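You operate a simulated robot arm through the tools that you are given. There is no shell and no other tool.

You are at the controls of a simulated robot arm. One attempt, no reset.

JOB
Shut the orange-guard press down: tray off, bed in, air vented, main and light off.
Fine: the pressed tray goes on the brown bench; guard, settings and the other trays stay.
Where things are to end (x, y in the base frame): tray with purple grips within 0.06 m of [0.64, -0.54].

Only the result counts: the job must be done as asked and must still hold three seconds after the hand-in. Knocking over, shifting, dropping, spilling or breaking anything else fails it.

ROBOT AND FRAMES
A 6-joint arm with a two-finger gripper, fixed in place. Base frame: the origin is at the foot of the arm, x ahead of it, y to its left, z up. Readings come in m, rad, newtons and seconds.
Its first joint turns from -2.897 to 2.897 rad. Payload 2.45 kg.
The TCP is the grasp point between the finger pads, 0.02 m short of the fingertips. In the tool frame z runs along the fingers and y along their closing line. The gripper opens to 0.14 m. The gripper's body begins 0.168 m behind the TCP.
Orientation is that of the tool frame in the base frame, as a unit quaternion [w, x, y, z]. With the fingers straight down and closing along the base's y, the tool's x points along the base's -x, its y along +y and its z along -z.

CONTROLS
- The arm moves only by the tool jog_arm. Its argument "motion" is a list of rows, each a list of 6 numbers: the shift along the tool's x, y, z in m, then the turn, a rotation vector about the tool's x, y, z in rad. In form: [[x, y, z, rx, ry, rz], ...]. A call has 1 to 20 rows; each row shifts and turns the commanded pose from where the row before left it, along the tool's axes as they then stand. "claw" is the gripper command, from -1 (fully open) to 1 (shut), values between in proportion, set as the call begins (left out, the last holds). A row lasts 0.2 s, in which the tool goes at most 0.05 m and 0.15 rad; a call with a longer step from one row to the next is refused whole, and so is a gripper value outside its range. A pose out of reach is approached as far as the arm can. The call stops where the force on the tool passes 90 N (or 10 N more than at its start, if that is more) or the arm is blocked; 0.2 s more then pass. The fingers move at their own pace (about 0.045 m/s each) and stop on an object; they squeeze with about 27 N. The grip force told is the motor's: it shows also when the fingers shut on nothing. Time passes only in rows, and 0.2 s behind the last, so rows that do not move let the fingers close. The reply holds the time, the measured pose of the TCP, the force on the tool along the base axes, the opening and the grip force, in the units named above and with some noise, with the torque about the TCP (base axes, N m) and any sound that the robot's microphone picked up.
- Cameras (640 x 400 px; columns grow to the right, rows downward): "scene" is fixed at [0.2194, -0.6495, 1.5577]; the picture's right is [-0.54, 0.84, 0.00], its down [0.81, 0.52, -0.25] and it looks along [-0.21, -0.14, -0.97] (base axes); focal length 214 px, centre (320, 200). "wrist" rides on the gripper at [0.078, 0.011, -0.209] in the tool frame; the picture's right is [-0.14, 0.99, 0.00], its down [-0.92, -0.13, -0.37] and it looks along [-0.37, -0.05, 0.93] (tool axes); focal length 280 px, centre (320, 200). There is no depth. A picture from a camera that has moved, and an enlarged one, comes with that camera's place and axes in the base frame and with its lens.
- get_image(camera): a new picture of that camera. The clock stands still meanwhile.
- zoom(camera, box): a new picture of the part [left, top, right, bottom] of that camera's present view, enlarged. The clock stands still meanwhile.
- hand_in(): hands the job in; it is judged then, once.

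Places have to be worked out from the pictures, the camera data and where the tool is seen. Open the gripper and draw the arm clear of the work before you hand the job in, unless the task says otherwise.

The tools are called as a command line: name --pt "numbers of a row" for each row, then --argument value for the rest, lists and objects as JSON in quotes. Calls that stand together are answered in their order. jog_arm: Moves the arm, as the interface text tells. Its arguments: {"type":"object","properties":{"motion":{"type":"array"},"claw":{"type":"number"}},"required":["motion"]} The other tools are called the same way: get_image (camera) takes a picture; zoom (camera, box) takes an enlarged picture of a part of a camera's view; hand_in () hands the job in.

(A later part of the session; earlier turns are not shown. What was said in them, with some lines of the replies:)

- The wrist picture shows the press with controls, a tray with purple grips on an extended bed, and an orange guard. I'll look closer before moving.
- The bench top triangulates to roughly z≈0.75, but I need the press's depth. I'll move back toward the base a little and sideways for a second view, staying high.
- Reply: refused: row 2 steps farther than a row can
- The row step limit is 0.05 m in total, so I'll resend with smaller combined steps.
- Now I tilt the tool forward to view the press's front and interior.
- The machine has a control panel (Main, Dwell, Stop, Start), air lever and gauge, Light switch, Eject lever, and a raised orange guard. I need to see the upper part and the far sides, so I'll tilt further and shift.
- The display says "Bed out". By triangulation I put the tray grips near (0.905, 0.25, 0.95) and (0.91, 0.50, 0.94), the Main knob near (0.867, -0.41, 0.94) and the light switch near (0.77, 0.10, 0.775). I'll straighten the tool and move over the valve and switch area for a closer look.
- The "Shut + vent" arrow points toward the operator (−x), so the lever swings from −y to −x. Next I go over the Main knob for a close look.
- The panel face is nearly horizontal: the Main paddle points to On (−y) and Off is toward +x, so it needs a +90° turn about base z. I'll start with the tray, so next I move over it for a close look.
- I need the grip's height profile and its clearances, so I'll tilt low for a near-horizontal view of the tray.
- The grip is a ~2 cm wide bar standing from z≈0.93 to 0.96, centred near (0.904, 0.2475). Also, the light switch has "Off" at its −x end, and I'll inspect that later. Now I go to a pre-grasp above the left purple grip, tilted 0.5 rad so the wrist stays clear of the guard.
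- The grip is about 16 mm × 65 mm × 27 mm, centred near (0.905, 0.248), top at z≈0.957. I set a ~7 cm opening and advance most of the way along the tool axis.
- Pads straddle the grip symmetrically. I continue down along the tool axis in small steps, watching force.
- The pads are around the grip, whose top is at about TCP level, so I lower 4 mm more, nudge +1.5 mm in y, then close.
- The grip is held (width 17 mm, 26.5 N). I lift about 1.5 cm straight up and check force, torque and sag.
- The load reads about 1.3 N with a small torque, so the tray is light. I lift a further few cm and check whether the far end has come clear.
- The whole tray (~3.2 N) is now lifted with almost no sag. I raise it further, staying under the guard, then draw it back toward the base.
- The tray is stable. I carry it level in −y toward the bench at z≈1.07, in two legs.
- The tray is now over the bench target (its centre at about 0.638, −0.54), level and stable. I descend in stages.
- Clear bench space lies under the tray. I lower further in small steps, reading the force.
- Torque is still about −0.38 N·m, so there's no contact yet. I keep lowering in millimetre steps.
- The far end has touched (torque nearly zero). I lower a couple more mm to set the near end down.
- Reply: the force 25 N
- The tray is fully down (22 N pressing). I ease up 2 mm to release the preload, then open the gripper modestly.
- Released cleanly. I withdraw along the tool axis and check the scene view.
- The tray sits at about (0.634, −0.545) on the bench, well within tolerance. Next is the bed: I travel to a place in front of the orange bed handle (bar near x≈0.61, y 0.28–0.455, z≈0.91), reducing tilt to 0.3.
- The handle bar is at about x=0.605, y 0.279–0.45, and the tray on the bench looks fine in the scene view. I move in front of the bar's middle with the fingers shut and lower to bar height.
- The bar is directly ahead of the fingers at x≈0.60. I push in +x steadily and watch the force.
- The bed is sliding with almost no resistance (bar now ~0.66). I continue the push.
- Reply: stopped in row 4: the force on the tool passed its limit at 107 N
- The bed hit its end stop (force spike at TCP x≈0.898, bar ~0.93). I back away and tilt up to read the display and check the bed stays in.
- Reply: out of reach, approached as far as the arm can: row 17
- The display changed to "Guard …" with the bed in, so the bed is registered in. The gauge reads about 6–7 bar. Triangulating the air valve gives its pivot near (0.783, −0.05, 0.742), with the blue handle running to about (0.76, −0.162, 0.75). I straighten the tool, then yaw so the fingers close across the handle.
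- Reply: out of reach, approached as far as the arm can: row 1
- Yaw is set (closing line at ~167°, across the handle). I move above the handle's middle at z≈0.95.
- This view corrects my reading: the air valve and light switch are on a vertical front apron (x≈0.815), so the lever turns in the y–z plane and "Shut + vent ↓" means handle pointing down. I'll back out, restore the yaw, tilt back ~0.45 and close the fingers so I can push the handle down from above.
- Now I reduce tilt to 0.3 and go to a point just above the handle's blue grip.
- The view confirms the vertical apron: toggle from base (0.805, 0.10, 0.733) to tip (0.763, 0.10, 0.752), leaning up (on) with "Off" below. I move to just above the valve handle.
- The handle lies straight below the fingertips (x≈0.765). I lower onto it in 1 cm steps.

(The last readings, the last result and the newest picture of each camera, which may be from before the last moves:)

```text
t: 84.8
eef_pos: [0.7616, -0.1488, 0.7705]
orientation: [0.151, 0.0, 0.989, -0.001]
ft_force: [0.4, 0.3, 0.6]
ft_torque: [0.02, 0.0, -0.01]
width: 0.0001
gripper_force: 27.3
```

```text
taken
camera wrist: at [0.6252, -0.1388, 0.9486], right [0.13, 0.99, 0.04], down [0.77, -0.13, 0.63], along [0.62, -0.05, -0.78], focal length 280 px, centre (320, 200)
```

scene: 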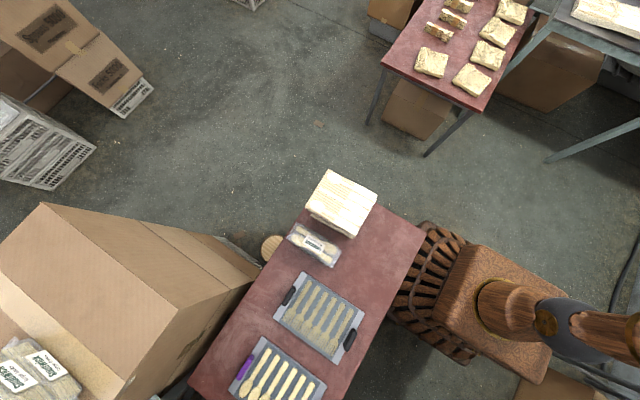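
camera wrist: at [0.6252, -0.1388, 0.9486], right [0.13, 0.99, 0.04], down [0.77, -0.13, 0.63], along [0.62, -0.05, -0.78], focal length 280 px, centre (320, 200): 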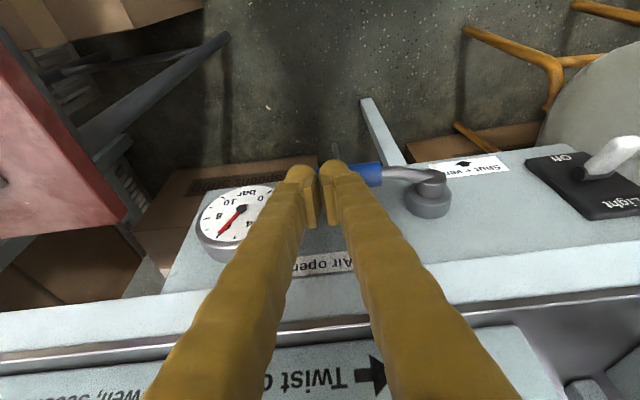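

jog_arm --pt "0.002 -0.001 0.0065 0 0 0" --pt "0.002 0 0.0065 0 0 0" --pt "0.0022 0.0015 0.007 0 0 0" --pt "0.0022 0.0015 0.007 0 0 0" --pt "0 0 0 0 0 0"

get_image --camera "wrist"

```text
t: 86.0
eef_pos: [0.7614, -0.1451, 0.7446]
orientation: [0.151, 0.0, 0.989, -0.001]
ft_force: [-0.5, -0.1, -0.1]
ft_torque: [-0.03, 0.0, -0.02]
width: 0.0
gripper_force: 27.4
```

```text
taken
camera wrist: at [0.6248, -0.1354, 0.9207], right [0.13, 0.99, 0.04], down [0.77, -0.13, 0.63], along [0.62, -0.05, -0.78], focal length 280 px, centre (320, 200)
```

wrist: 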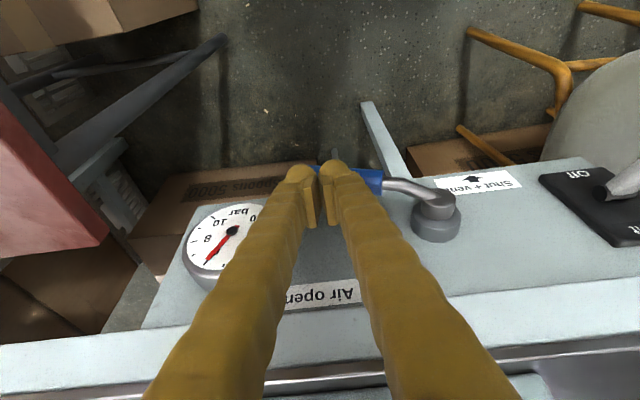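

The lever is turning down under light contact. I continue along the arc.

jog_arm --pt "0.0025 0.001 0.008 0 0 0" --pt "0.0025 0.001 0.008 0 0 0" --pt "0.0025 0.005 0.008 0 0 0" --pt "0.0025 0.005 0.008 0 0 0" --pt "0.0025 0.006 0.008 0 0 0" --pt "0 0 0 0 0 0"

get_image --camera "wrist"

```text
t: 87.4
eef_pos: [0.7613, -0.1284, 0.7013]
orientation: [0.15, 0.0, 0.989, -0.001]
ft_force: [-0.1, -0.4, 0.5]
ft_torque: [-0.02, -0.03, -0.03]
width: 0.0
gripper_force: 26.6
```

```text
taken
camera wrist: at [0.6254, -0.1184, 0.8788], right [0.13, 0.99, 0.04], down [0.77, -0.13, 0.63], along [0.62, -0.05, -0.78], focal length 280 px, centre (320, 200)
```

wrist: 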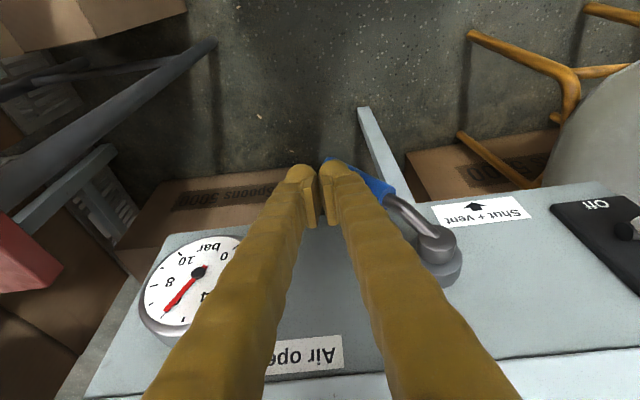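

jog_arm --pt "0.0016 0.0083 0.0052 0 0 0" --pt "0.0016 0.0083 0.0052 0 0 0" --pt "0.0016 0.0083 0.0052 0 0 0" --pt "0.0009 0.0095 0.0029 0 0 0" --pt "0 0 0 0 0 0"

get_image --camera "wrist"

```text
t: 88.6
eef_pos: [0.7625, -0.0936, 0.6817]
orientation: [0.149, 0.001, 0.989, -0.001]
ft_force: [-0.2, 0.7, 0.4]
ft_torque: [-0.02, -0.01, 0.02]
width: 0.0
gripper_force: 27.5
```

```text
taken
camera wrist: at [0.6258, -0.0837, 0.8587], right [0.13, 0.99, 0.04], down [0.77, -0.13, 0.63], along [0.62, -0.05, -0.78], focal length 280 px, centre (320, 200)
```

wrist: 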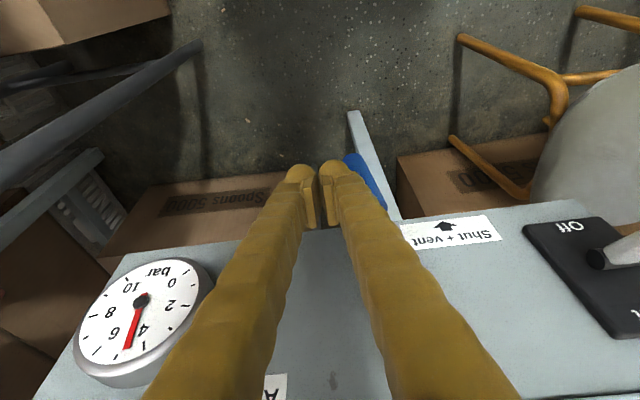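

The gauge needle is already falling (~5 bar). I push the lever the rest of the way in +y until it meets its stop.

jog_arm --pt "0.0009 0.0095 0.0029 0 0 0" --pt "0.0009 0.0095 0.0029 0 0 0" --pt "0 0.004 0 0 0 0" --pt "0 0.004 0 0 0 0" --pt "0 0 0 0 0 0"

get_image --camera "wrist"

```text
t: 89.2
eef_pos: [0.7621, -0.0873, 0.6779]
orientation: [0.153, 0.006, 0.988, -0.007]
ft_force: [-7.9, -25.6, 7.2]
ft_torque: [0.76, -0.2, 0.04]
width: 0.0
gripper_force: 26.6
stopped in row 2: the force on the tool passed its limit at 110 N (the readings are from after the stop); the commanded pose is now the measured one
```

```text
taken
camera wrist: at [0.6248, -0.0748, 0.8557], right [0.14, 0.99, 0.03], down [0.76, -0.13, 0.63], along [0.63, -0.07, -0.78], focal length 280 px, centre (320, 200)
```

wrist: 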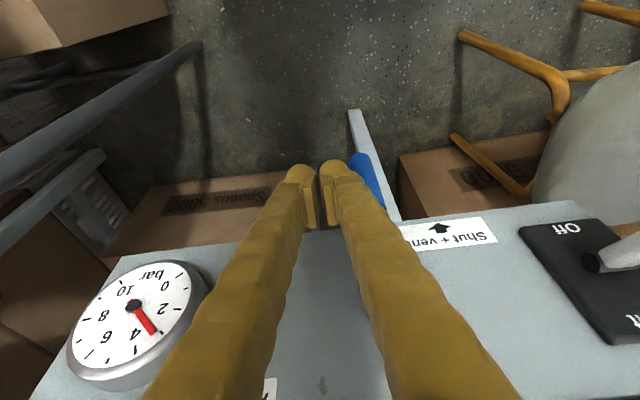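

The lever hit its stop at roughly 90° of travel and the gauge keeps falling. I back off −y then −x and look at lever and gauge.

jog_arm --pt "0 -0.01 0 0 0 0" --pt "0 -0.02 0 0 0 0" --pt "0.0286 0 -0.009 0 0 0" --pt "0.0286 0 -0.009 0 0 0" --pt "0.0286 0 -0.009 0 0 0" --pt "0.01 0 -0.03 0 0 0" --pt "0 0 0 0 0 0"

get_image --camera "wrist"

```text
t: 90.8
eef_pos: [0.6521, -0.1143, 0.7058]
orientation: [0.153, 0.006, 0.988, -0.006]
ft_force: [-0.3, -0.4, -0.8]
ft_torque: [0.0, -0.01, 0.01]
width: 0.0
gripper_force: 27.4
```

```text
taken
camera wrist: at [0.5159, -0.1024, 0.8826], right [0.14, 0.99, 0.03], down [0.77, -0.13, 0.63], along [0.63, -0.06, -0.78], focal length 280 px, centre (320, 200)
```

wrist: 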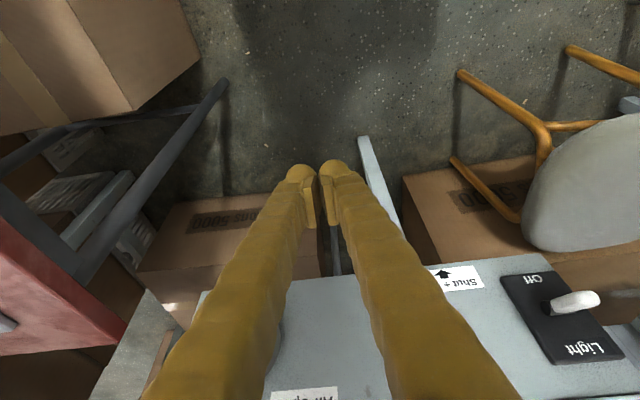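

jog_arm --pt "0 0 0 -0.0136 0 -0.0101" --pt "-0.0048 0.043 -0.0153 0 0 0" --pt "-0.0048 0.043 -0.0153 0 0 0" --pt "-0.0048 0.043 -0.0153 0 0 0" --pt "-0.0048 0.043 -0.0153 0 0 0" --pt "-0.0048 0.043 -0.0153 0 0 0" --pt "0 0 0 0 0 0"

get_image --camera "wrist"

zoom --camera "wrist" --box '[0, 100, 320, 300]'

```text
t: 92.3
eef_pos: [0.6553, 0.0834, 0.7814]
orientation: [0.153, -0.007, 0.988, 0.0]
ft_force: [-0.4, 0.5, 0.1]
ft_torque: [-0.01, -0.03, -0.04]
width: 0.0003
gripper_force: 27.6
out of reach, approached as far as the arm can: row 4, 5
```

```text
taken
camera wrist: at [0.5183, 0.0901, 0.958], right [0.12, 0.99, 0.04], down [0.77, -0.12, 0.63], along [0.63, -0.04, -0.78], focal length 280 px, centre (320, 200)
```

wrist: 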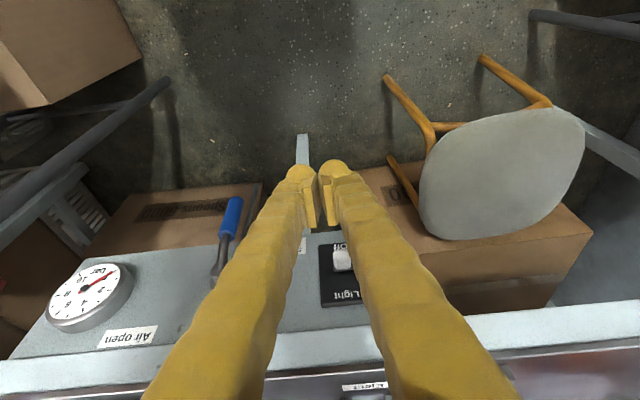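

```text
2.00 times, centred on (160, 200) of wrist
camera zoom: at [0.5183, 0.0901, 0.958], right [0.12, 0.99, 0.04], down [0.77, -0.12, 0.63], along [0.63, -0.04, -0.78], focal length 561 px, centre (640, 200)
```

zoom: 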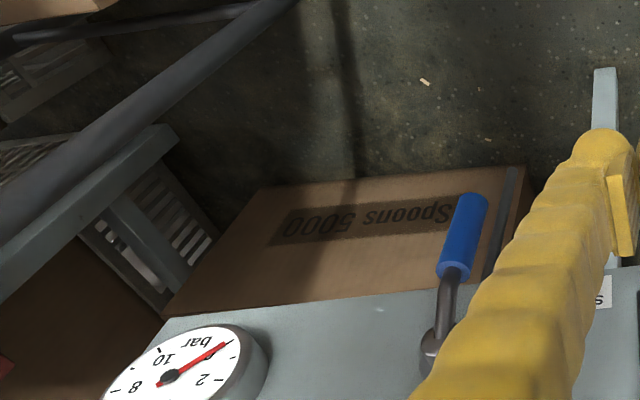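

The lever hangs straight down and the gauge reads about 0, so the air is vented. Next is the light toggle: I reposition above its tip (0.763, 0.10, 0.752), watching the reach warnings.

jog_arm --pt "-0.0316 0.005 -0.026 0 0 0" --pt "-0.0316 0.005 -0.026 0 0 0" --pt "0 0 0 0 0 0"

```text
t: 93.2
eef_pos: [0.6979, 0.0975, 0.8424]
orientation: [0.158, 0.0, 0.987, -0.007]
ft_force: [-0.3, 0.3, 1.0]
ft_torque: [0.0, 0.0, -0.05]
width: 0.0001
gripper_force: 26.6
out of reach, approached as far as the arm can: row 2
```

jog_arm --pt "0 0 0 0 0.1 0" --pt "0 0 0 0 0.1 0" --pt "0 0 0 0 0 0"

get_image --camera "wrist"

```text
t: 94.0
eef_pos: [0.6861, 0.1068, 0.8212]
orientation: [0.079, 0.004, 0.996, -0.045]
ft_force: [0.1, -0.2, -0.8]
ft_torque: [-0.04, 0.0, -0.04]
width: 0.0
gripper_force: 27.3
out of reach, approached as far as the arm can: row 1, 2
```

```text
taken
camera wrist: at [0.5765, 0.1344, 1.0147], right [0.15, 0.99, -0.07], down [0.85, -0.09, 0.52], along [0.51, -0.13, -0.85], focal length 280 px, centre (320, 200)
```

wrist: 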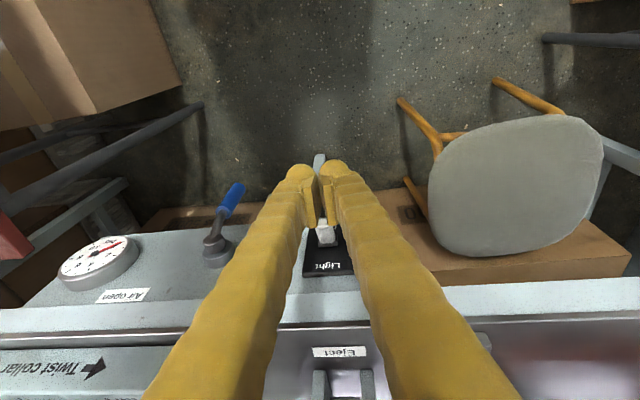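

The arm is hitting a wrist limit here (likely a near-singular pose). I'll raise straight up to a roomier posture before re-approaching the toggle with a vertical tool.

jog_arm --pt "0 0 -0.03 0 0 0" --pt "0 0 -0.03 0 0 0" --pt "0 0 -0.03 0 0 0" --pt "0 0 -0.03 0 0 0" --pt "0 0 -0.03 0 0 0" --pt "0 0 0 0 0 0"

```text
t: 95.3
eef_pos: [0.6507, 0.1272, 0.9424]
orientation: [0.09, 0.005, 0.994, -0.063]
ft_force: [-0.4, -0.4, 0.1]
ft_torque: [-0.01, -0.02, 0.02]
width: 0.0002
gripper_force: 27.4
out of reach, approached as far as the arm can: row 1, 3, 4, 5
```

jog_arm --pt "0 -0.04 0 0 0 0" --pt "0 -0.04 0 0 0 0" --pt "0 -0.04 0 0 0 0" --pt "0 -0.04 0 0 0 0" --pt "0 -0.04 0 0 0 0" --pt "0 0 0 0 0 0"

```text
t: 96.8
eef_pos: [0.6364, -0.0267, 0.9137]
orientation: [0.088, 0.005, 0.994, -0.069]
ft_force: [-0.3, 0.9, 1.0]
ft_torque: [0.0, -0.01, -0.03]
width: 0.0
gripper_force: 27.3
out of reach, approached as far as the arm can: row 1, 2, 3, 4, 5
```

The arm stays on a joint limit even after moving. I test whether a small yaw relieves it.

jog_arm --pt "0 0 0 0 0 0.1" --pt "0 0 0 0 0 0.1" --pt "0 0 0 0 0 0"

```text
t: 97.5
eef_pos: [0.6309, -0.0186, 0.8975]
orientation: [0.093, 0.104, 0.989, -0.056]
ft_force: [-0.5, 0.4, -0.5]
ft_torque: [0.0, 0.0, -0.02]
width: 0.0
gripper_force: 26.4
out of reach, approached as far as the arm can: row 1, 2
```

jog_arm --pt "0 0 0 0 0 -0.1" --pt "0 0 0 0 0 -0.1" --pt "0 0 0 0 0 -0.1" --pt "0 0 0 0 0 -0.1" --pt "0 0 0 0 0 0"

```text
t: 98.8
eef_pos: [0.6257, -0.0086, 0.8784]
orientation: [0.081, -0.071, 0.992, -0.065]
ft_force: [-0.4, -1.2, -0.5]
ft_torque: [-0.05, -0.03, 0.0]
width: 0.0001
gripper_force: 26.4
out of reach, approached as far as the arm can: row 1, 2, 3
```

jog_arm --pt "0 0 0 0 0 -0.1" --pt "0 0 0 0 0 -0.1" --pt "0 0 0 0 0 0"

get_image --camera "scene"

get_image --camera "wrist"

```text
t: 99.5
eef_pos: [0.6194, 0.0165, 0.8653]
orientation: [0.078, -0.163, 0.98, -0.087]
ft_force: [1.0, -0.4, 0.4]
ft_torque: [0.0, -0.01, -0.02]
width: 0.0
gripper_force: 26.4
out of reach, approached as far as the arm can: row 1, 2
```

```text
taken
```

scene: 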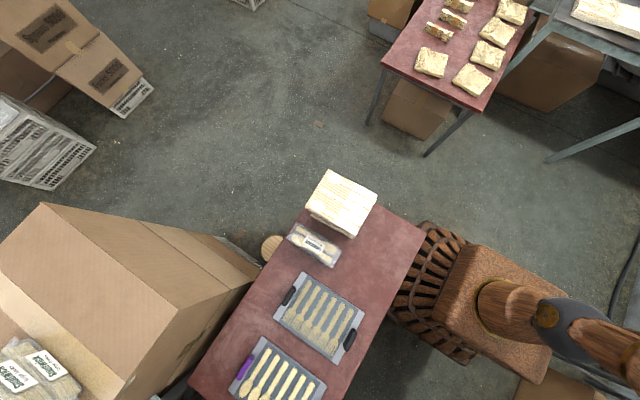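

```text
taken
camera wrist: at [0.5056, 0.0301, 1.0575], right [-0.17, 0.97, -0.18], down [0.83, 0.24, 0.5], along [0.53, -0.06, -0.85], focal length 280 px, centre (320, 200)
```

wrist: 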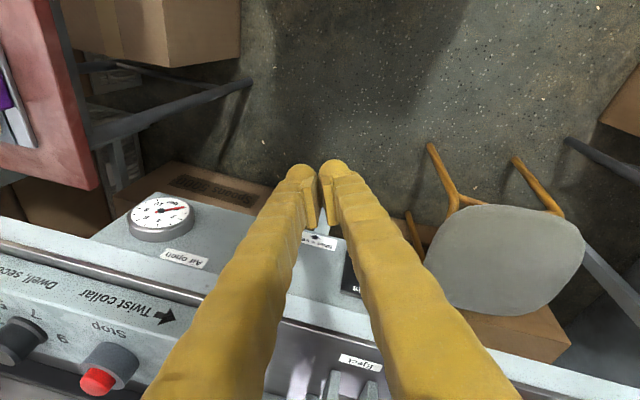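

The behaviour fits a wrist that flipped past alignment when I crossed y≈0 while tilted. I retrace: restore tilt ~0.35 with zero yaw, go back to y<0 at low height, then straighten there.

jog_arm --pt "0 0 0 -0.038 -0.063 0.118" --pt "0 0 0 -0.038 -0.063 0.118" --pt "0 0 0 -0.038 -0.063 0.118" --pt "0 0 0 0 0 0"

```text
t: 100.5
eef_pos: [0.6134, -0.0255, 0.8413]
orientation: [0.165, -0.06, 0.984, -0.033]
ft_force: [-0.7, 0.0, 0.2]
ft_torque: [0.01, -0.02, -0.03]
width: 0.0003
gripper_force: 27.5
out of reach, approached as far as the arm can: row 1, 2, 3
```

jog_arm --pt "0.0025 -0.021 0.0328 -0.0113 0 0.0323" --pt "0.0025 -0.021 0.0328 -0.0113 0 0.0323" --pt "0.0025 -0.021 0.0328 -0.0113 0 0.0323" --pt "0.0025 -0.021 0.0328 -0.0113 0 0.0323" --pt "0 0 0 0 0 0"

```text
t: 101.8
eef_pos: [0.6515, -0.1045, 0.715]
orientation: [0.165, 0.001, 0.986, -0.001]
ft_force: [-1.2, -0.4, 0.4]
ft_torque: [-0.02, 0.01, -0.01]
width: 0.0
gripper_force: 26.9
out of reach, approached as far as the arm can: row 2
```

Back in a clean pose. I shift a bit to −y and straighten the tool here.

jog_arm --pt "0 -0.03 -0.01 0 0 0" --pt "0 -0.03 -0.01 0 0 0" --pt "0 0 -0.01 0 0.11 0" --pt "0 0 -0.01 0 0.11 0" --pt "0 0 -0.01 0 0.11 0" --pt "0 0 0 0 0 0"

```text
t: 103.2
eef_pos: [0.6471, -0.1524, 0.7553]
orientation: [0.075, -0.003, 0.997, 0.019]
ft_force: [0.9, -0.7, 0.0]
ft_torque: [0.0, -0.01, 0.0]
width: 0.0
gripper_force: 27.3
out of reach, approached as far as the arm can: row 3, 4
```

jog_arm --pt "0 0 0 0.019 0.075 0.003" --pt "0 0 0 0.019 0.075 0.003" --pt "0 0 0 0 0 0"

```text
t: 104.0
eef_pos: [0.6457, -0.1517, 0.7543]
orientation: [0.0, -0.001, 1.0, 0.0]
ft_force: [-0.5, -1.2, -0.1]
ft_torque: [0.01, -0.03, 0.01]
width: 0.0002
gripper_force: 26.8
```

Recovered: vertical tool, no limit. I go up, across to y=0.10 and forward above the toggle, keeping the tool vertical.

jog_arm --pt "0 0 -0.035 0 0 0" --pt "0 0 -0.035 0 0 0" --pt "0 0 -0.035 0 0 0" --pt "0 0.042 0 0 0 0" --pt "0 0.042 0 0 0 0" --pt "0 0.042 0 0 0 0" --pt "0 0.042 0 0 0 0" --pt "0 0.042 0 0 0 0" --pt "0 0.042 0 0 0 0" --pt "0 0 0 0 0 0"

get_image --camera "wrist"

```text
t: 106.2
eef_pos: [0.6443, 0.0994, 0.861]
orientation: [0.0, -0.001, 1.0, 0.0]
ft_force: [-0.2, -0.4, 0.7]
ft_torque: [-0.01, 0.02, -0.01]
width: 0.0
gripper_force: 26.8
```

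```text
taken
camera wrist: at [0.5672, 0.1094, 1.0706], right [0.14, 0.99, 0.0], down [0.92, -0.13, 0.37], along [0.37, -0.05, -0.93], focal length 280 px, centre (320, 200)
```

wrist: 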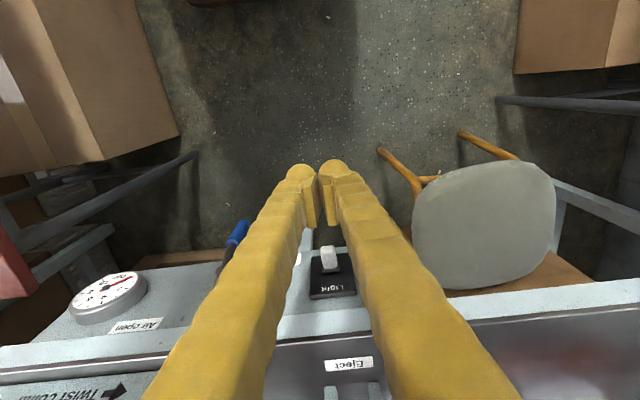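

The toggle tip is at about (0.767, 0.095, 0.755), centred between the fingers. I move forward over it, then lower to near contact.

jog_arm --pt "-0.041 -0.001 0 0 0 0" --pt "-0.041 -0.001 0 0 0 0" --pt "-0.041 0 0 0 0 0" --pt "0 0 0.03 0 0 0" --pt "0 0 0.025 0 0 0" --pt "0 0 0 0 0 0"

get_image --camera "wrist"

```text
t: 107.5
eef_pos: [0.7668, 0.0998, 0.8061]
orientation: [0.0, -0.001, 1.0, 0.0]
ft_force: [-0.8, -0.6, 0.1]
ft_torque: [-0.01, -0.01, 0.01]
width: 0.0
gripper_force: 27.1
```

```text
taken
camera wrist: at [0.6898, 0.1082, 1.0163], right [0.14, 0.99, 0.0], down [0.92, -0.13, 0.37], along [0.37, -0.05, -0.93], focal length 280 px, centre (320, 200)
```

wrist: 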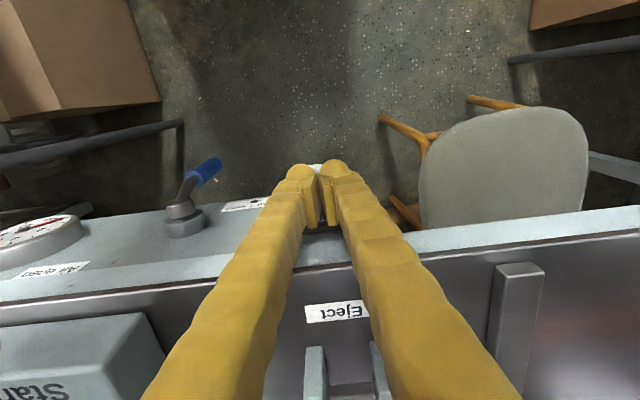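

jog_arm --pt "0 -0.001 0.01 0 0 0" --pt "0 0 0.01 0 0 0" --pt "0 0 0.01 0 0 0" --pt "0 0 0.008 0 0 0" --pt "0 0 0.008 0 0 0" --pt "0 0 0 0 0 0"

get_image --camera "wrist"

```text
t: 108.8
eef_pos: [0.7685, 0.097, 0.7654]
orientation: [0.002, -0.001, 1.0, 0.0]
ft_force: [-14.7, -0.1, 27.0]
ft_torque: [-0.13, -0.11, -0.19]
width: 0.0062
gripper_force: 29.4
heard: click
stopped in row 6: the force on the tool passed its limit at 110 N (the readings are from after the stop); the commanded pose is now the measured one
```

```text
taken
camera wrist: at [0.6901, 0.1063, 0.9753], right [0.13, 0.99, 0.0], down [0.92, -0.13, 0.37], along [0.37, -0.05, -0.93], focal length 280 px, centre (320, 200)
```

wrist: 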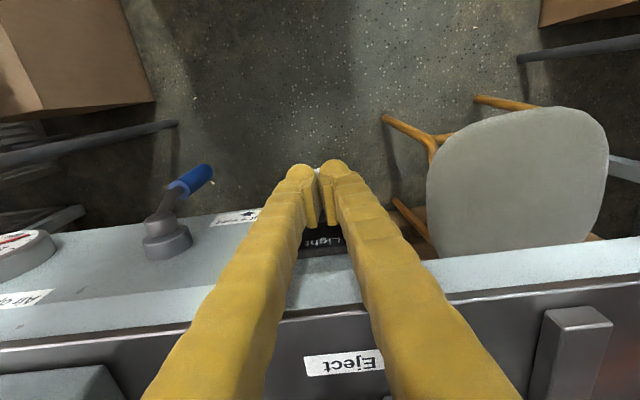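

A click was heard and the toggle moved, but its tip seems wedged between the fingertips (width 6 mm). I open slightly to free it, then retreat in −x so I don't lift it back.

jog_arm --pt "0 0 0 0 0 0" --pt "0 0 0 0 0 0" --pt "0 0 0 0 0 0" --claw 0.6

jog_arm --pt "0.02 0 0 0 0 0" --pt "0.03 0 0 0 0 0" --pt "0.03 0 -0.01 0 0 0" --pt "0.03 0 -0.03 0 0 0" --pt "0 0 0 0 0 0"

get_image --camera "wrist"

```text
t: 109.6
eef_pos: [0.7688, 0.0967, 0.7635]
orientation: [0.002, -0.001, 1.0, 0.001]
ft_force: [-0.6, -0.4, 0.0]
ft_torque: [0.03, 0.02, 0.01]
width: 0.028
gripper_force: 0.0
```

```text
t: 110.8
eef_pos: [0.6575, 0.0946, 0.8039]
orientation: [0.001, 0.0, 1.0, 0.001]
ft_force: [0.7, 0.0, -0.4]
ft_torque: [-0.01, 0.01, -0.03]
width: 0.0279
gripper_force: 0.0
```

```text
taken
camera wrist: at [0.5791, 0.1033, 1.0136], right [0.13, 0.99, 0.0], down [0.92, -0.13, 0.37], along [0.37, -0.05, -0.93], focal length 280 px, centre (320, 200)
```

wrist: 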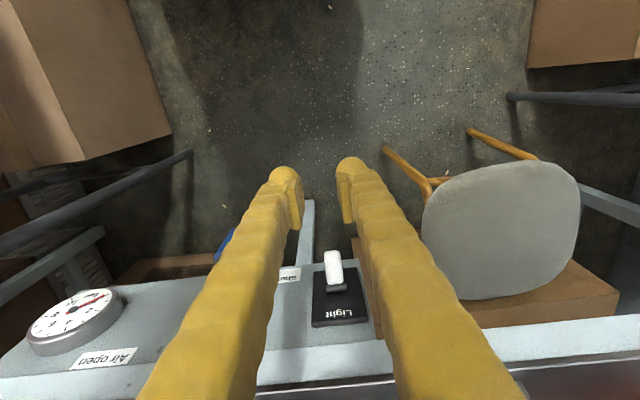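

zoom --camera "wrist" --box '[270, 230, 390, 340]'

```text
3.64 times, centred on (330, 285) of wrist
camera zoom: at [0.5791, 0.1033, 1.0136], right [0.13, 0.99, 0.0], down [0.92, -0.13, 0.37], along [0.37, -0.05, -0.93], focal length 1020 px, centre (284, -109)
```

zoom: 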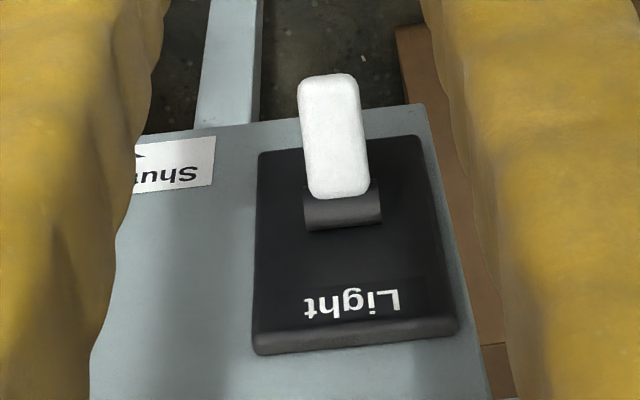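

The toggle now leans down over "Off", so the light is switched off. Last is the Main knob: I go up and across to y≈−0.41 with the tool vertical, then tilt there.

jog_arm --pt "0 0 -0.04 0 0 0" --pt "0 0 -0.04 0 0 0" --pt "0 0 -0.04 0 0 0" --pt "0 0 -0.04 0 0 0" --pt "0 0 -0.04 0 0 0" --pt "0 0 -0.04 0 0 0" --pt "-0.005 -0.042 0 0 0 0" --pt "-0.005 -0.042 0 0 0 0" --pt "-0.005 -0.042 0 0 0 0" --pt "-0.005 -0.042 0 0 0 0" --pt "-0.005 -0.042 0 0 0 0" --pt "-0.005 -0.042 0 0 0 0" --pt "-0.005 -0.042 0 0 0 0" --pt "-0.005 -0.042 0 0 0 0" --pt "-0.005 -0.042 0 0 0 0" --pt "-0.005 -0.042 0 0 0 0" --pt "-0.005 -0.042 0 0 0 0" --pt "-0.005 -0.042 0 0 0 0" --pt "0 0 0 0 0 0" --claw 1.0

jog_arm --pt "0 0 0 0 -0.13 0" --pt "0 0 0 0 -0.13 0" --pt "0 0 0 0 -0.14 0" --pt "0 0 0 0 0 0"

get_image --camera "wrist"

```text
t: 114.8
eef_pos: [0.7196, -0.4101, 1.0416]
orientation: [0.002, -0.001, 1.0, 0.001]
ft_force: [-0.1, 0.7, -0.2]
ft_torque: [0.01, -0.04, 0.01]
width: 0.0
gripper_force: 27.3
```

```text
t: 115.8
eef_pos: [0.7192, -0.4073, 1.0431]
orientation: [0.2, -0.002, 0.98, 0.002]
ft_force: [-0.8, 0.8, 0.1]
ft_torque: [0.0, 0.04, -0.03]
width: 0.0001
gripper_force: 26.8
```

```text
taken
camera wrist: at [0.5666, -0.3989, 1.2058], right [0.12, 0.99, 0.06], down [0.7, -0.13, 0.7], along [0.7, -0.05, -0.71], focal length 280 px, centre (320, 200)
```

wrist: 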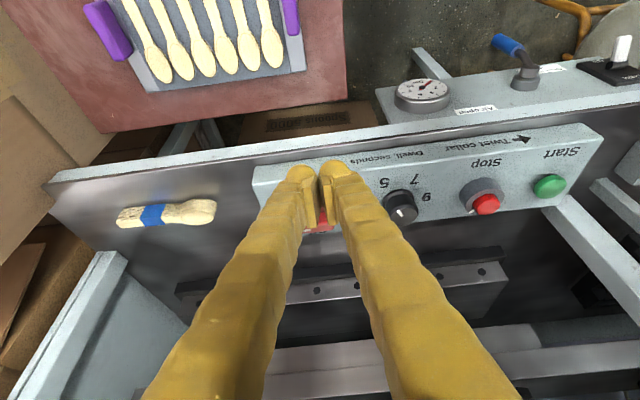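

The machine interior is now visibly darker, which confirms the light is off. I open the fingers to see the Main knob between them.

jog_arm --pt "0 0 0 0 0 0" --pt "0 0 0 0 0 0" --pt "0 0 0 0 0 0" --pt "0 0 0 0 0 0" --pt "0 0 0 0 0 0" --pt "0 0 0 0 0 0" --pt "0 0 0 0 0 0" --claw -1.0

get_image --camera "wrist"

zoom --camera "wrist" --box '[240, 150, 420, 260]'

```text
t: 117.4
eef_pos: [0.7201, -0.408, 1.0432]
orientation: [0.2, -0.001, 0.98, 0.001]
ft_force: [0.6, 0.4, -0.4]
ft_torque: [0.01, 0.02, 0.01]
width: 0.1399
gripper_force: 0.0
```

```text
taken
camera wrist: at [0.5667, -0.3989, 1.206], right [0.12, 0.99, 0.06], down [0.7, -0.13, 0.7], along [0.7, -0.05, -0.71], focal length 280 px, centre (320, 200)
```

wrist: 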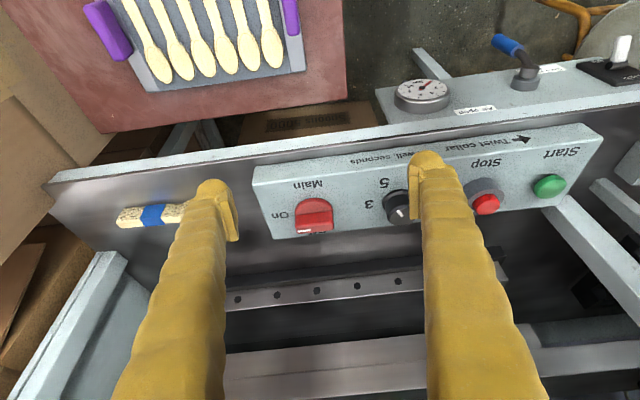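

```text
3.56 times, centred on (330, 205) of wrist
camera zoom: at [0.5667, -0.3989, 1.206], right [0.12, 0.99, 0.06], down [0.7, -0.13, 0.7], along [0.7, -0.05, -0.71], focal length 997 px, centre (284, 182)
```

zoom: 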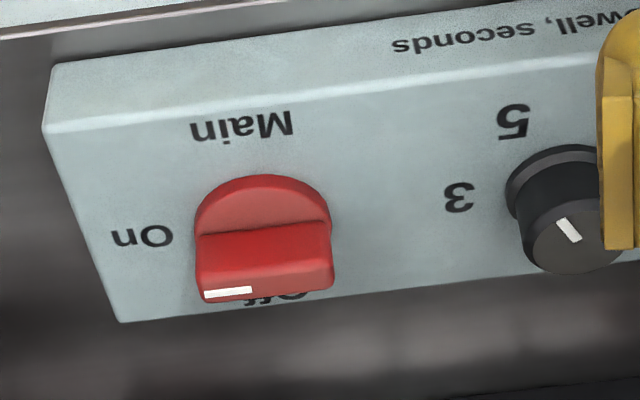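

The panel top is horizontal at z≈0.904, and the knob centre is near (0.887, −0.432) with a paddle ~12 mm thick, ~58 mm long, top at z≈0.942. I close the fingers and go to the −x side of the paddle's −y end, from where I can push it round to Off.

jog_arm --pt "0 0 0 0 0.1 0" --pt "0 0 0 0 0 0" --pt "0 0 0 0 0 0" --pt "0 0 0 0 0 0" --pt "0 0 0 0 0 0" --pt "-0.0254 -0.014 0.0192 0 0 0" --pt "-0.0254 -0.014 0.0192 0 0 0" --pt "-0.0254 -0.014 0.0192 0 0 0" --pt "-0.0254 -0.014 0.0192 0 0 0" --pt "0 0 0 0 0 0" --claw 1.0

get_image --camera "wrist"

```text
t: 119.6
eef_pos: [0.8382, -0.4661, 0.9982]
orientation: [0.151, -0.001, 0.989, 0.001]
ft_force: [-0.3, 0.2, 0.4]
ft_torque: [-0.02, -0.01, -0.01]
width: 0.0
gripper_force: 26.4
```

```text
taken
camera wrist: at [0.7017, -0.4563, 1.1755], right [0.13, 0.99, 0.04], down [0.77, -0.13, 0.63], along [0.63, -0.05, -0.78], focal length 280 px, centre (320, 200)
```

wrist: 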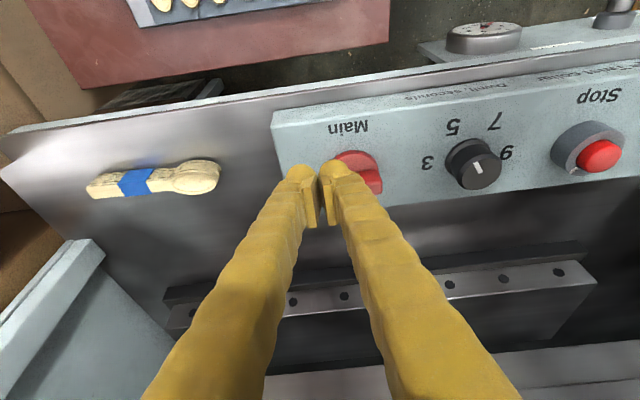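

jog_arm --pt "0.0054 0.0005 0.0172 0 0 0" --pt "0.0054 0.0005 0.0172 0 0 0" --pt "0.0052 0 0.0168 0 0 0" --pt "0 0 0 0 0 0"

get_image --camera "wrist"

zoom --camera "wrist" --box '[240, 120, 420, 240]'

```text
t: 120.6
eef_pos: [0.838, -0.4619, 0.9441]
orientation: [0.152, -0.001, 0.988, 0.001]
ft_force: [0.2, -0.3, -0.6]
ft_torque: [0.02, -0.03, 0.01]
width: 0.0001
gripper_force: 26.5
```

```text
taken
camera wrist: at [0.702, -0.4523, 1.1231], right [0.13, 0.99, 0.04], down [0.77, -0.13, 0.63], along [0.63, -0.05, -0.78], focal length 280 px, centre (320, 200)
```

wrist: 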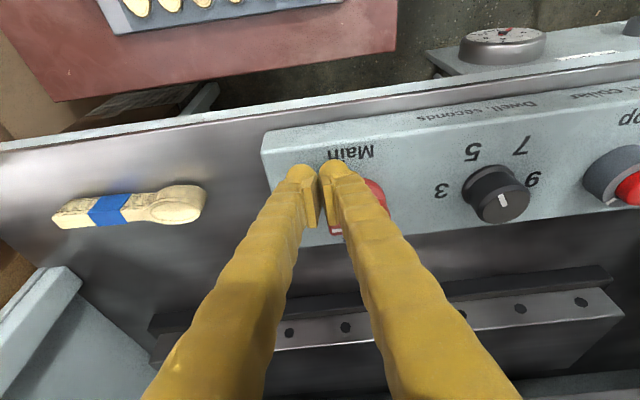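

```text
3.33 times, centred on (330, 180) of wrist
camera zoom: at [0.702, -0.4523, 1.1231], right [0.13, 0.99, 0.04], down [0.77, -0.13, 0.63], along [0.63, -0.05, -0.78], focal length 935 px, centre (287, 267)
```

zoom: 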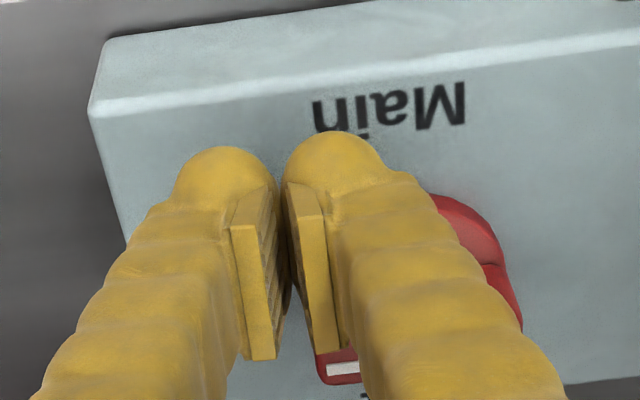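

The finger's +y edge overlaps the paddle's −y end by ~13 mm. I push +x in small steps.

jog_arm --pt "-0.0105 -0.001 0.0033 0 0 0" --pt "-0.0076 0 0.0024 0 0 0" --pt "-0.0057 0 0.0018 0 0 0" --pt "-0.0057 0 0.0018 0 0 0" --pt "0 0 0 0 0 0"

zoom --camera "wrist" --box '[240, 120, 420, 240]'

```text
t: 121.8
eef_pos: [0.8711, -0.4644, 0.9448]
orientation: [0.152, -0.001, 0.988, 0.0]
ft_force: [-19.5, -48.5, -0.3]
ft_torque: [-0.27, 0.33, 0.1]
width: 0.0001
gripper_force: 26.8
```

```text
3.33 times, centred on (330, 180) of wrist
camera zoom: at [0.7343, -0.4559, 1.1232], right [0.13, 0.99, 0.04], down [0.77, -0.13, 0.63], along [0.63, -0.05, -0.78], focal length 935 px, centre (287, 267)
```

zoom: 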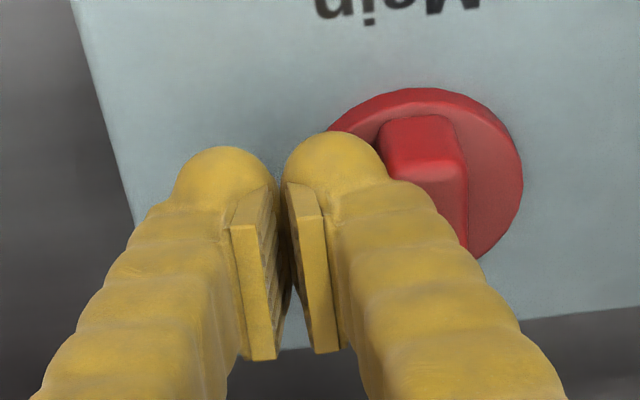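

The paddle has swung round to lie along x and the finger presses on it (48 N), so it's likely at its stop. I move off in −y, then back and up, and inspect.

jog_arm --pt "0 -0.005 0 0 0 0" --pt "0 -0.015 0 0 0 0" --pt "-0.006 -0.01 -0.019 0 0 0" --pt "-0.009 0 -0.0286 0 0 0" --pt "0.02 0 -0.035 0 0 0" --pt "0.03 0.02 -0.03 0 0 0" --pt "0.03 0.02 -0.03 0 0 0" --pt "0 0 0 0 0 0"

jog_arm --pt "0 0 0 0 0 0" --pt "0 0 0 0 0 0" --pt "0 0 0 0 0 0" --pt "0 0 0 0 0 0" --pt "0 0 0 0 0 0" --pt "0 0 0 0 0 0" --claw -1.0

get_image --camera "wrist"

```text
t: 123.6
eef_pos: [0.7627, -0.4549, 1.0619]
orientation: [0.15, -0.001, 0.989, 0.001]
ft_force: [-0.3, 0.4, 0.4]
ft_torque: [0.01, -0.01, -0.02]
width: 0.0
gripper_force: 27.1
```

```text
t: 125.0
eef_pos: [0.7639, -0.4557, 1.0606]
orientation: [0.152, -0.002, 0.988, 0.001]
ft_force: [0.0, 0.5, 0.3]
ft_torque: [-0.01, 0.02, -0.01]
width: 0.1237
gripper_force: 0.1
```

```text
taken
camera wrist: at [0.6271, -0.4464, 1.2388], right [0.13, 0.99, 0.04], down [0.77, -0.13, 0.63], along [0.63, -0.05, -0.78], focal length 280 px, centre (320, 200)
```

wrist: 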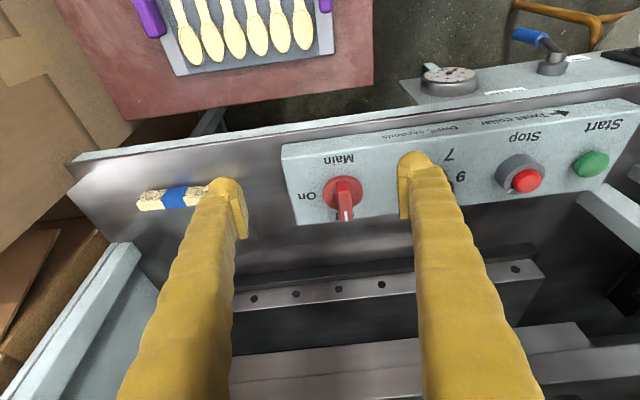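

zoom --camera "wrist" --box '[280, 140, 420, 240]'

zoom --camera "wrist" --box '[400, 20, 640, 200]'

get_image --camera "scene"

```text
4.00 times, centred on (350, 190) of wrist
camera zoom: at [0.6271, -0.4464, 1.2388], right [0.13, 0.99, 0.04], down [0.77, -0.13, 0.63], along [0.63, -0.05, -0.78], focal length 1122 px, centre (200, 240)
```

zoom: 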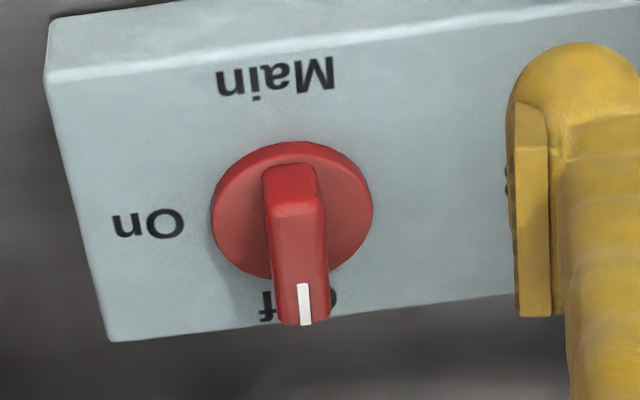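

```text
2.22 times, centred on (520, 110) of wrist
camera zoom: at [0.6271, -0.4464, 1.2388], right [0.13, 0.99, 0.04], down [0.77, -0.13, 0.63], along [0.63, -0.05, -0.78], focal length 623 px, centre (-124, 400)
```

zoom: 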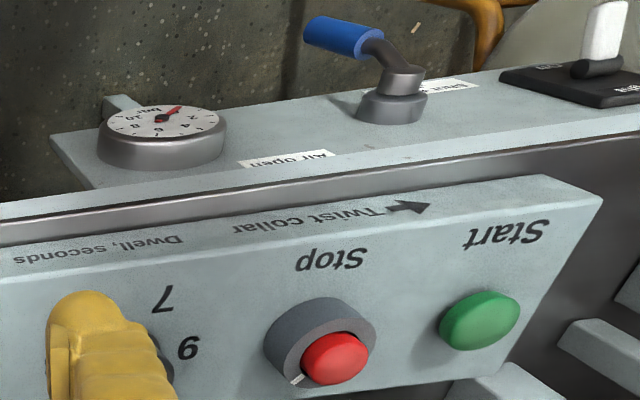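

```text
taken
```

scene: 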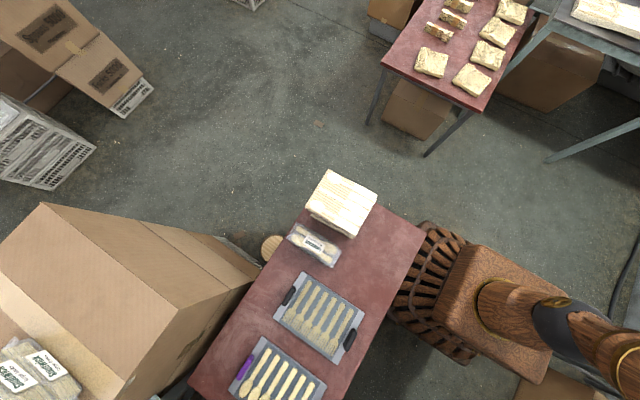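

The Main paddle with its white mark now points at Off, the air lever is down and the gauge is at zero. I back away and tilt up to verify the display, bed and guard.

jog_arm --pt "0.0188 0.025 -0.0321 0 0 0" --pt "0.0188 0.025 -0.0321 0 0 0" --pt "0.0188 0.025 -0.0321 0 0 0" --pt "0.0188 0.025 -0.0321 0 0 0" --pt "0.0188 0.025 -0.0321 0 0 0" --pt "0.0188 0.025 -0.0321 0 0 0" --pt "0.0188 0.025 -0.0321 0 0 0" --pt "0.0188 0.025 -0.0321 0 0 0" --pt "0 0 0 0 -0.14 0" --pt "0 0 0 0 -0.14 0" --pt "0 0 0 0 -0.14 0" --pt "0 0 0 0 -0.14 0" --pt "0 0 0 0 -0.14 0" --pt "0 0 0 0 0 0"

get_image --camera "wrist"

```text
t: 127.6
eef_pos: [0.5763, -0.2817, 1.1778]
orientation: [0.371, 0.02, 0.927, 0.046]
ft_force: [0.3, -0.5, -1.1]
ft_torque: [0.0, -0.01, -0.01]
width: 0.1398
gripper_force: 0.1
stopped in row 13: the arm was blocked; the commanded pose is now the measured one
```

```text
taken
camera wrist: at [0.3763, -0.2823, 1.2765], right [0.1, 0.98, 0.19], down [0.41, -0.22, 0.88], along [0.91, -0.01, -0.42], focal length 280 px, centre (320, 200)
```

wrist: 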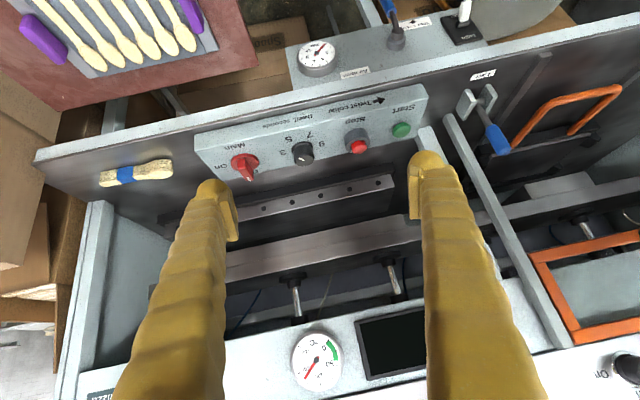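

The display is dark, so main power is off, and the bed is in with the guard unchanged. I zoom in for a final check of the switch, lever, dial and bed.

zoom --camera "wrist" --box '[190, 0, 510, 200]'

zoom --camera "wrist" --box '[440, 50, 640, 370]'

zoom --camera "scene" --box '[180, 250, 420, 400]'

```text
2.00 times, centred on (350, 100) of wrist
camera zoom: at [0.3763, -0.2823, 1.2765], right [0.1, 0.98, 0.19], down [0.41, -0.22, 0.88], along [0.91, -0.01, -0.42], focal length 561 px, centre (260, 400)
```

zoom: 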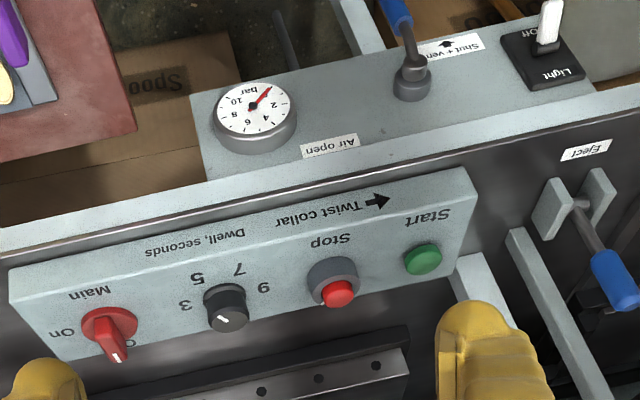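

```text
1.25 times, centred on (540, 210) of wrist
camera zoom: at [0.3763, -0.2823, 1.2765], right [0.1, 0.98, 0.19], down [0.41, -0.22, 0.88], along [0.91, -0.01, -0.42], focal length 350 px, centre (45, 188)
```

zoom: 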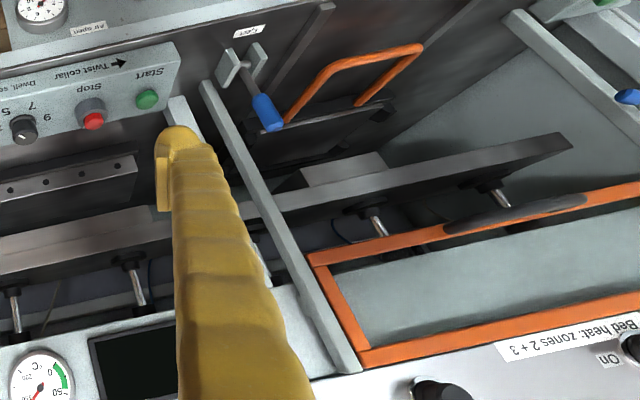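

```text
2.67 times, centred on (300, 325) of scene
camera zoom: at [0.2194, -0.6495, 1.5577], right [-0.54, 0.84, 0.0], down [0.81, 0.52, -0.25], along [-0.21, -0.14, -0.97], focal length 572 px, centre (373, -133)
```

zoom: 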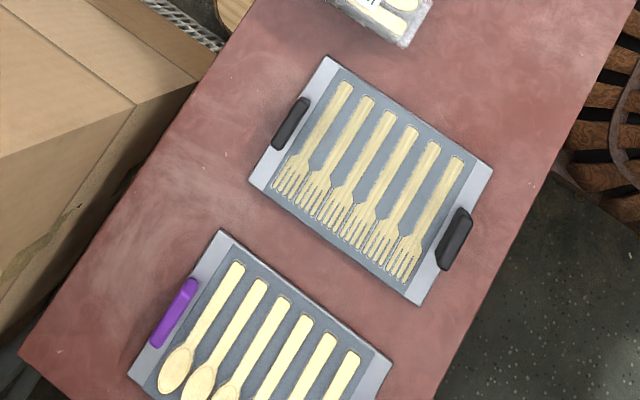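

All states check out: Main at Off, lever down with gauge at zero, light toggle at Off, bed in, guard and dwell dial unchanged, both trays settled on the bench. I straighten the tool and lift clear with the gripper open before handing in.

jog_arm --pt "0 0 0 0 0.13 0" --pt "0 0 0 0 0.13 0" --pt "0 0 0 0 0.13 0" --pt "0 0 0 0 0.13 0" --pt "0 0.02 -0.03 0 0 0" --pt "0 0.02 -0.03 0 0 0" --pt "0 0.02 -0.03 0 0 0" --pt "0 0 0 0 0 0" --pt "0 0 0 0 0 0" --claw -1.0

get_image --camera "wrist"

get_image --camera "scene"

```text
t: 129.6
eef_pos: [0.5543, -0.2321, 1.2729]
orientation: [0.121, 0.008, 0.991, 0.05]
ft_force: [0.4, -0.7, 0.2]
ft_torque: [0.02, 0.0, -0.02]
width: 0.14
gripper_force: 0.1
```

```text
taken
camera wrist: at [0.4296, -0.2403, 1.459], right [0.14, 0.98, 0.13], down [0.8, -0.19, 0.56], along [0.58, 0.03, -0.82], focal length 280 px, centre (320, 200)
```

wrist: 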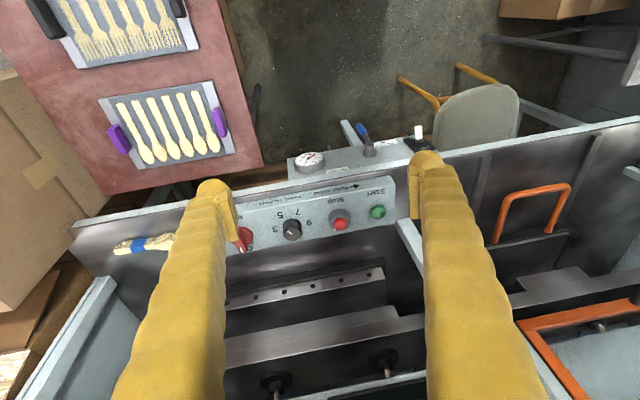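

```text
taken
```

scene: 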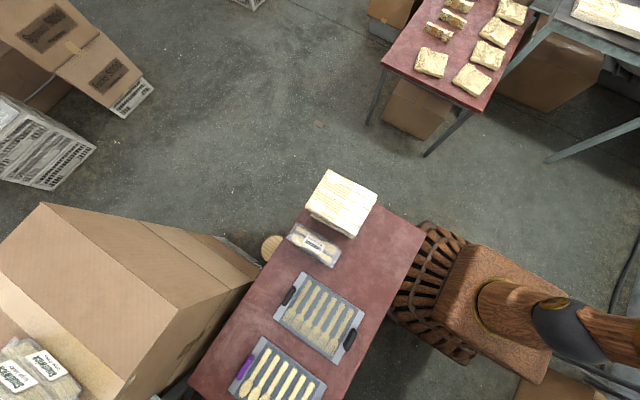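

The pressed tray is settled on the brown bench, and the press is shut down as asked with the bed in, air vented, and main and light off. The arm is clear with the gripper open, so I hand in.

hand_in

```text
The job is handed in.
```

The press is shut down and I've handed the job in. I don't have the verdict yet.

- **Tray:** the purple-grip tray is on the brown bench. I put its centre at about (0.634, -0.545), within 1 cm of the target. The spoons stayed in place, and I did not touch the black-grip tray next to it.
- **Bed:** pushed in until it met its end stop. The display changed from "Bed out" to a message starting "Guard", which I took to mean it registered as in.
- **Air:** the lever is turned down to "Shut + vent", and the gauge dropped from about 6–7 bar to about 0.
- **Light:** the toggle is at Off. I heard it click, and the inside of the press went darker.
- **Main:** the knob points to Off and the display is blank.

The guard and dwell dial looked unchanged in the last pictures, and I did not touch the other settings. The arm was stopped by its force limit three times: at the bed's end stop, at the valve's stop and on the light toggle. Each time it was pushing against the part it was meant to move.
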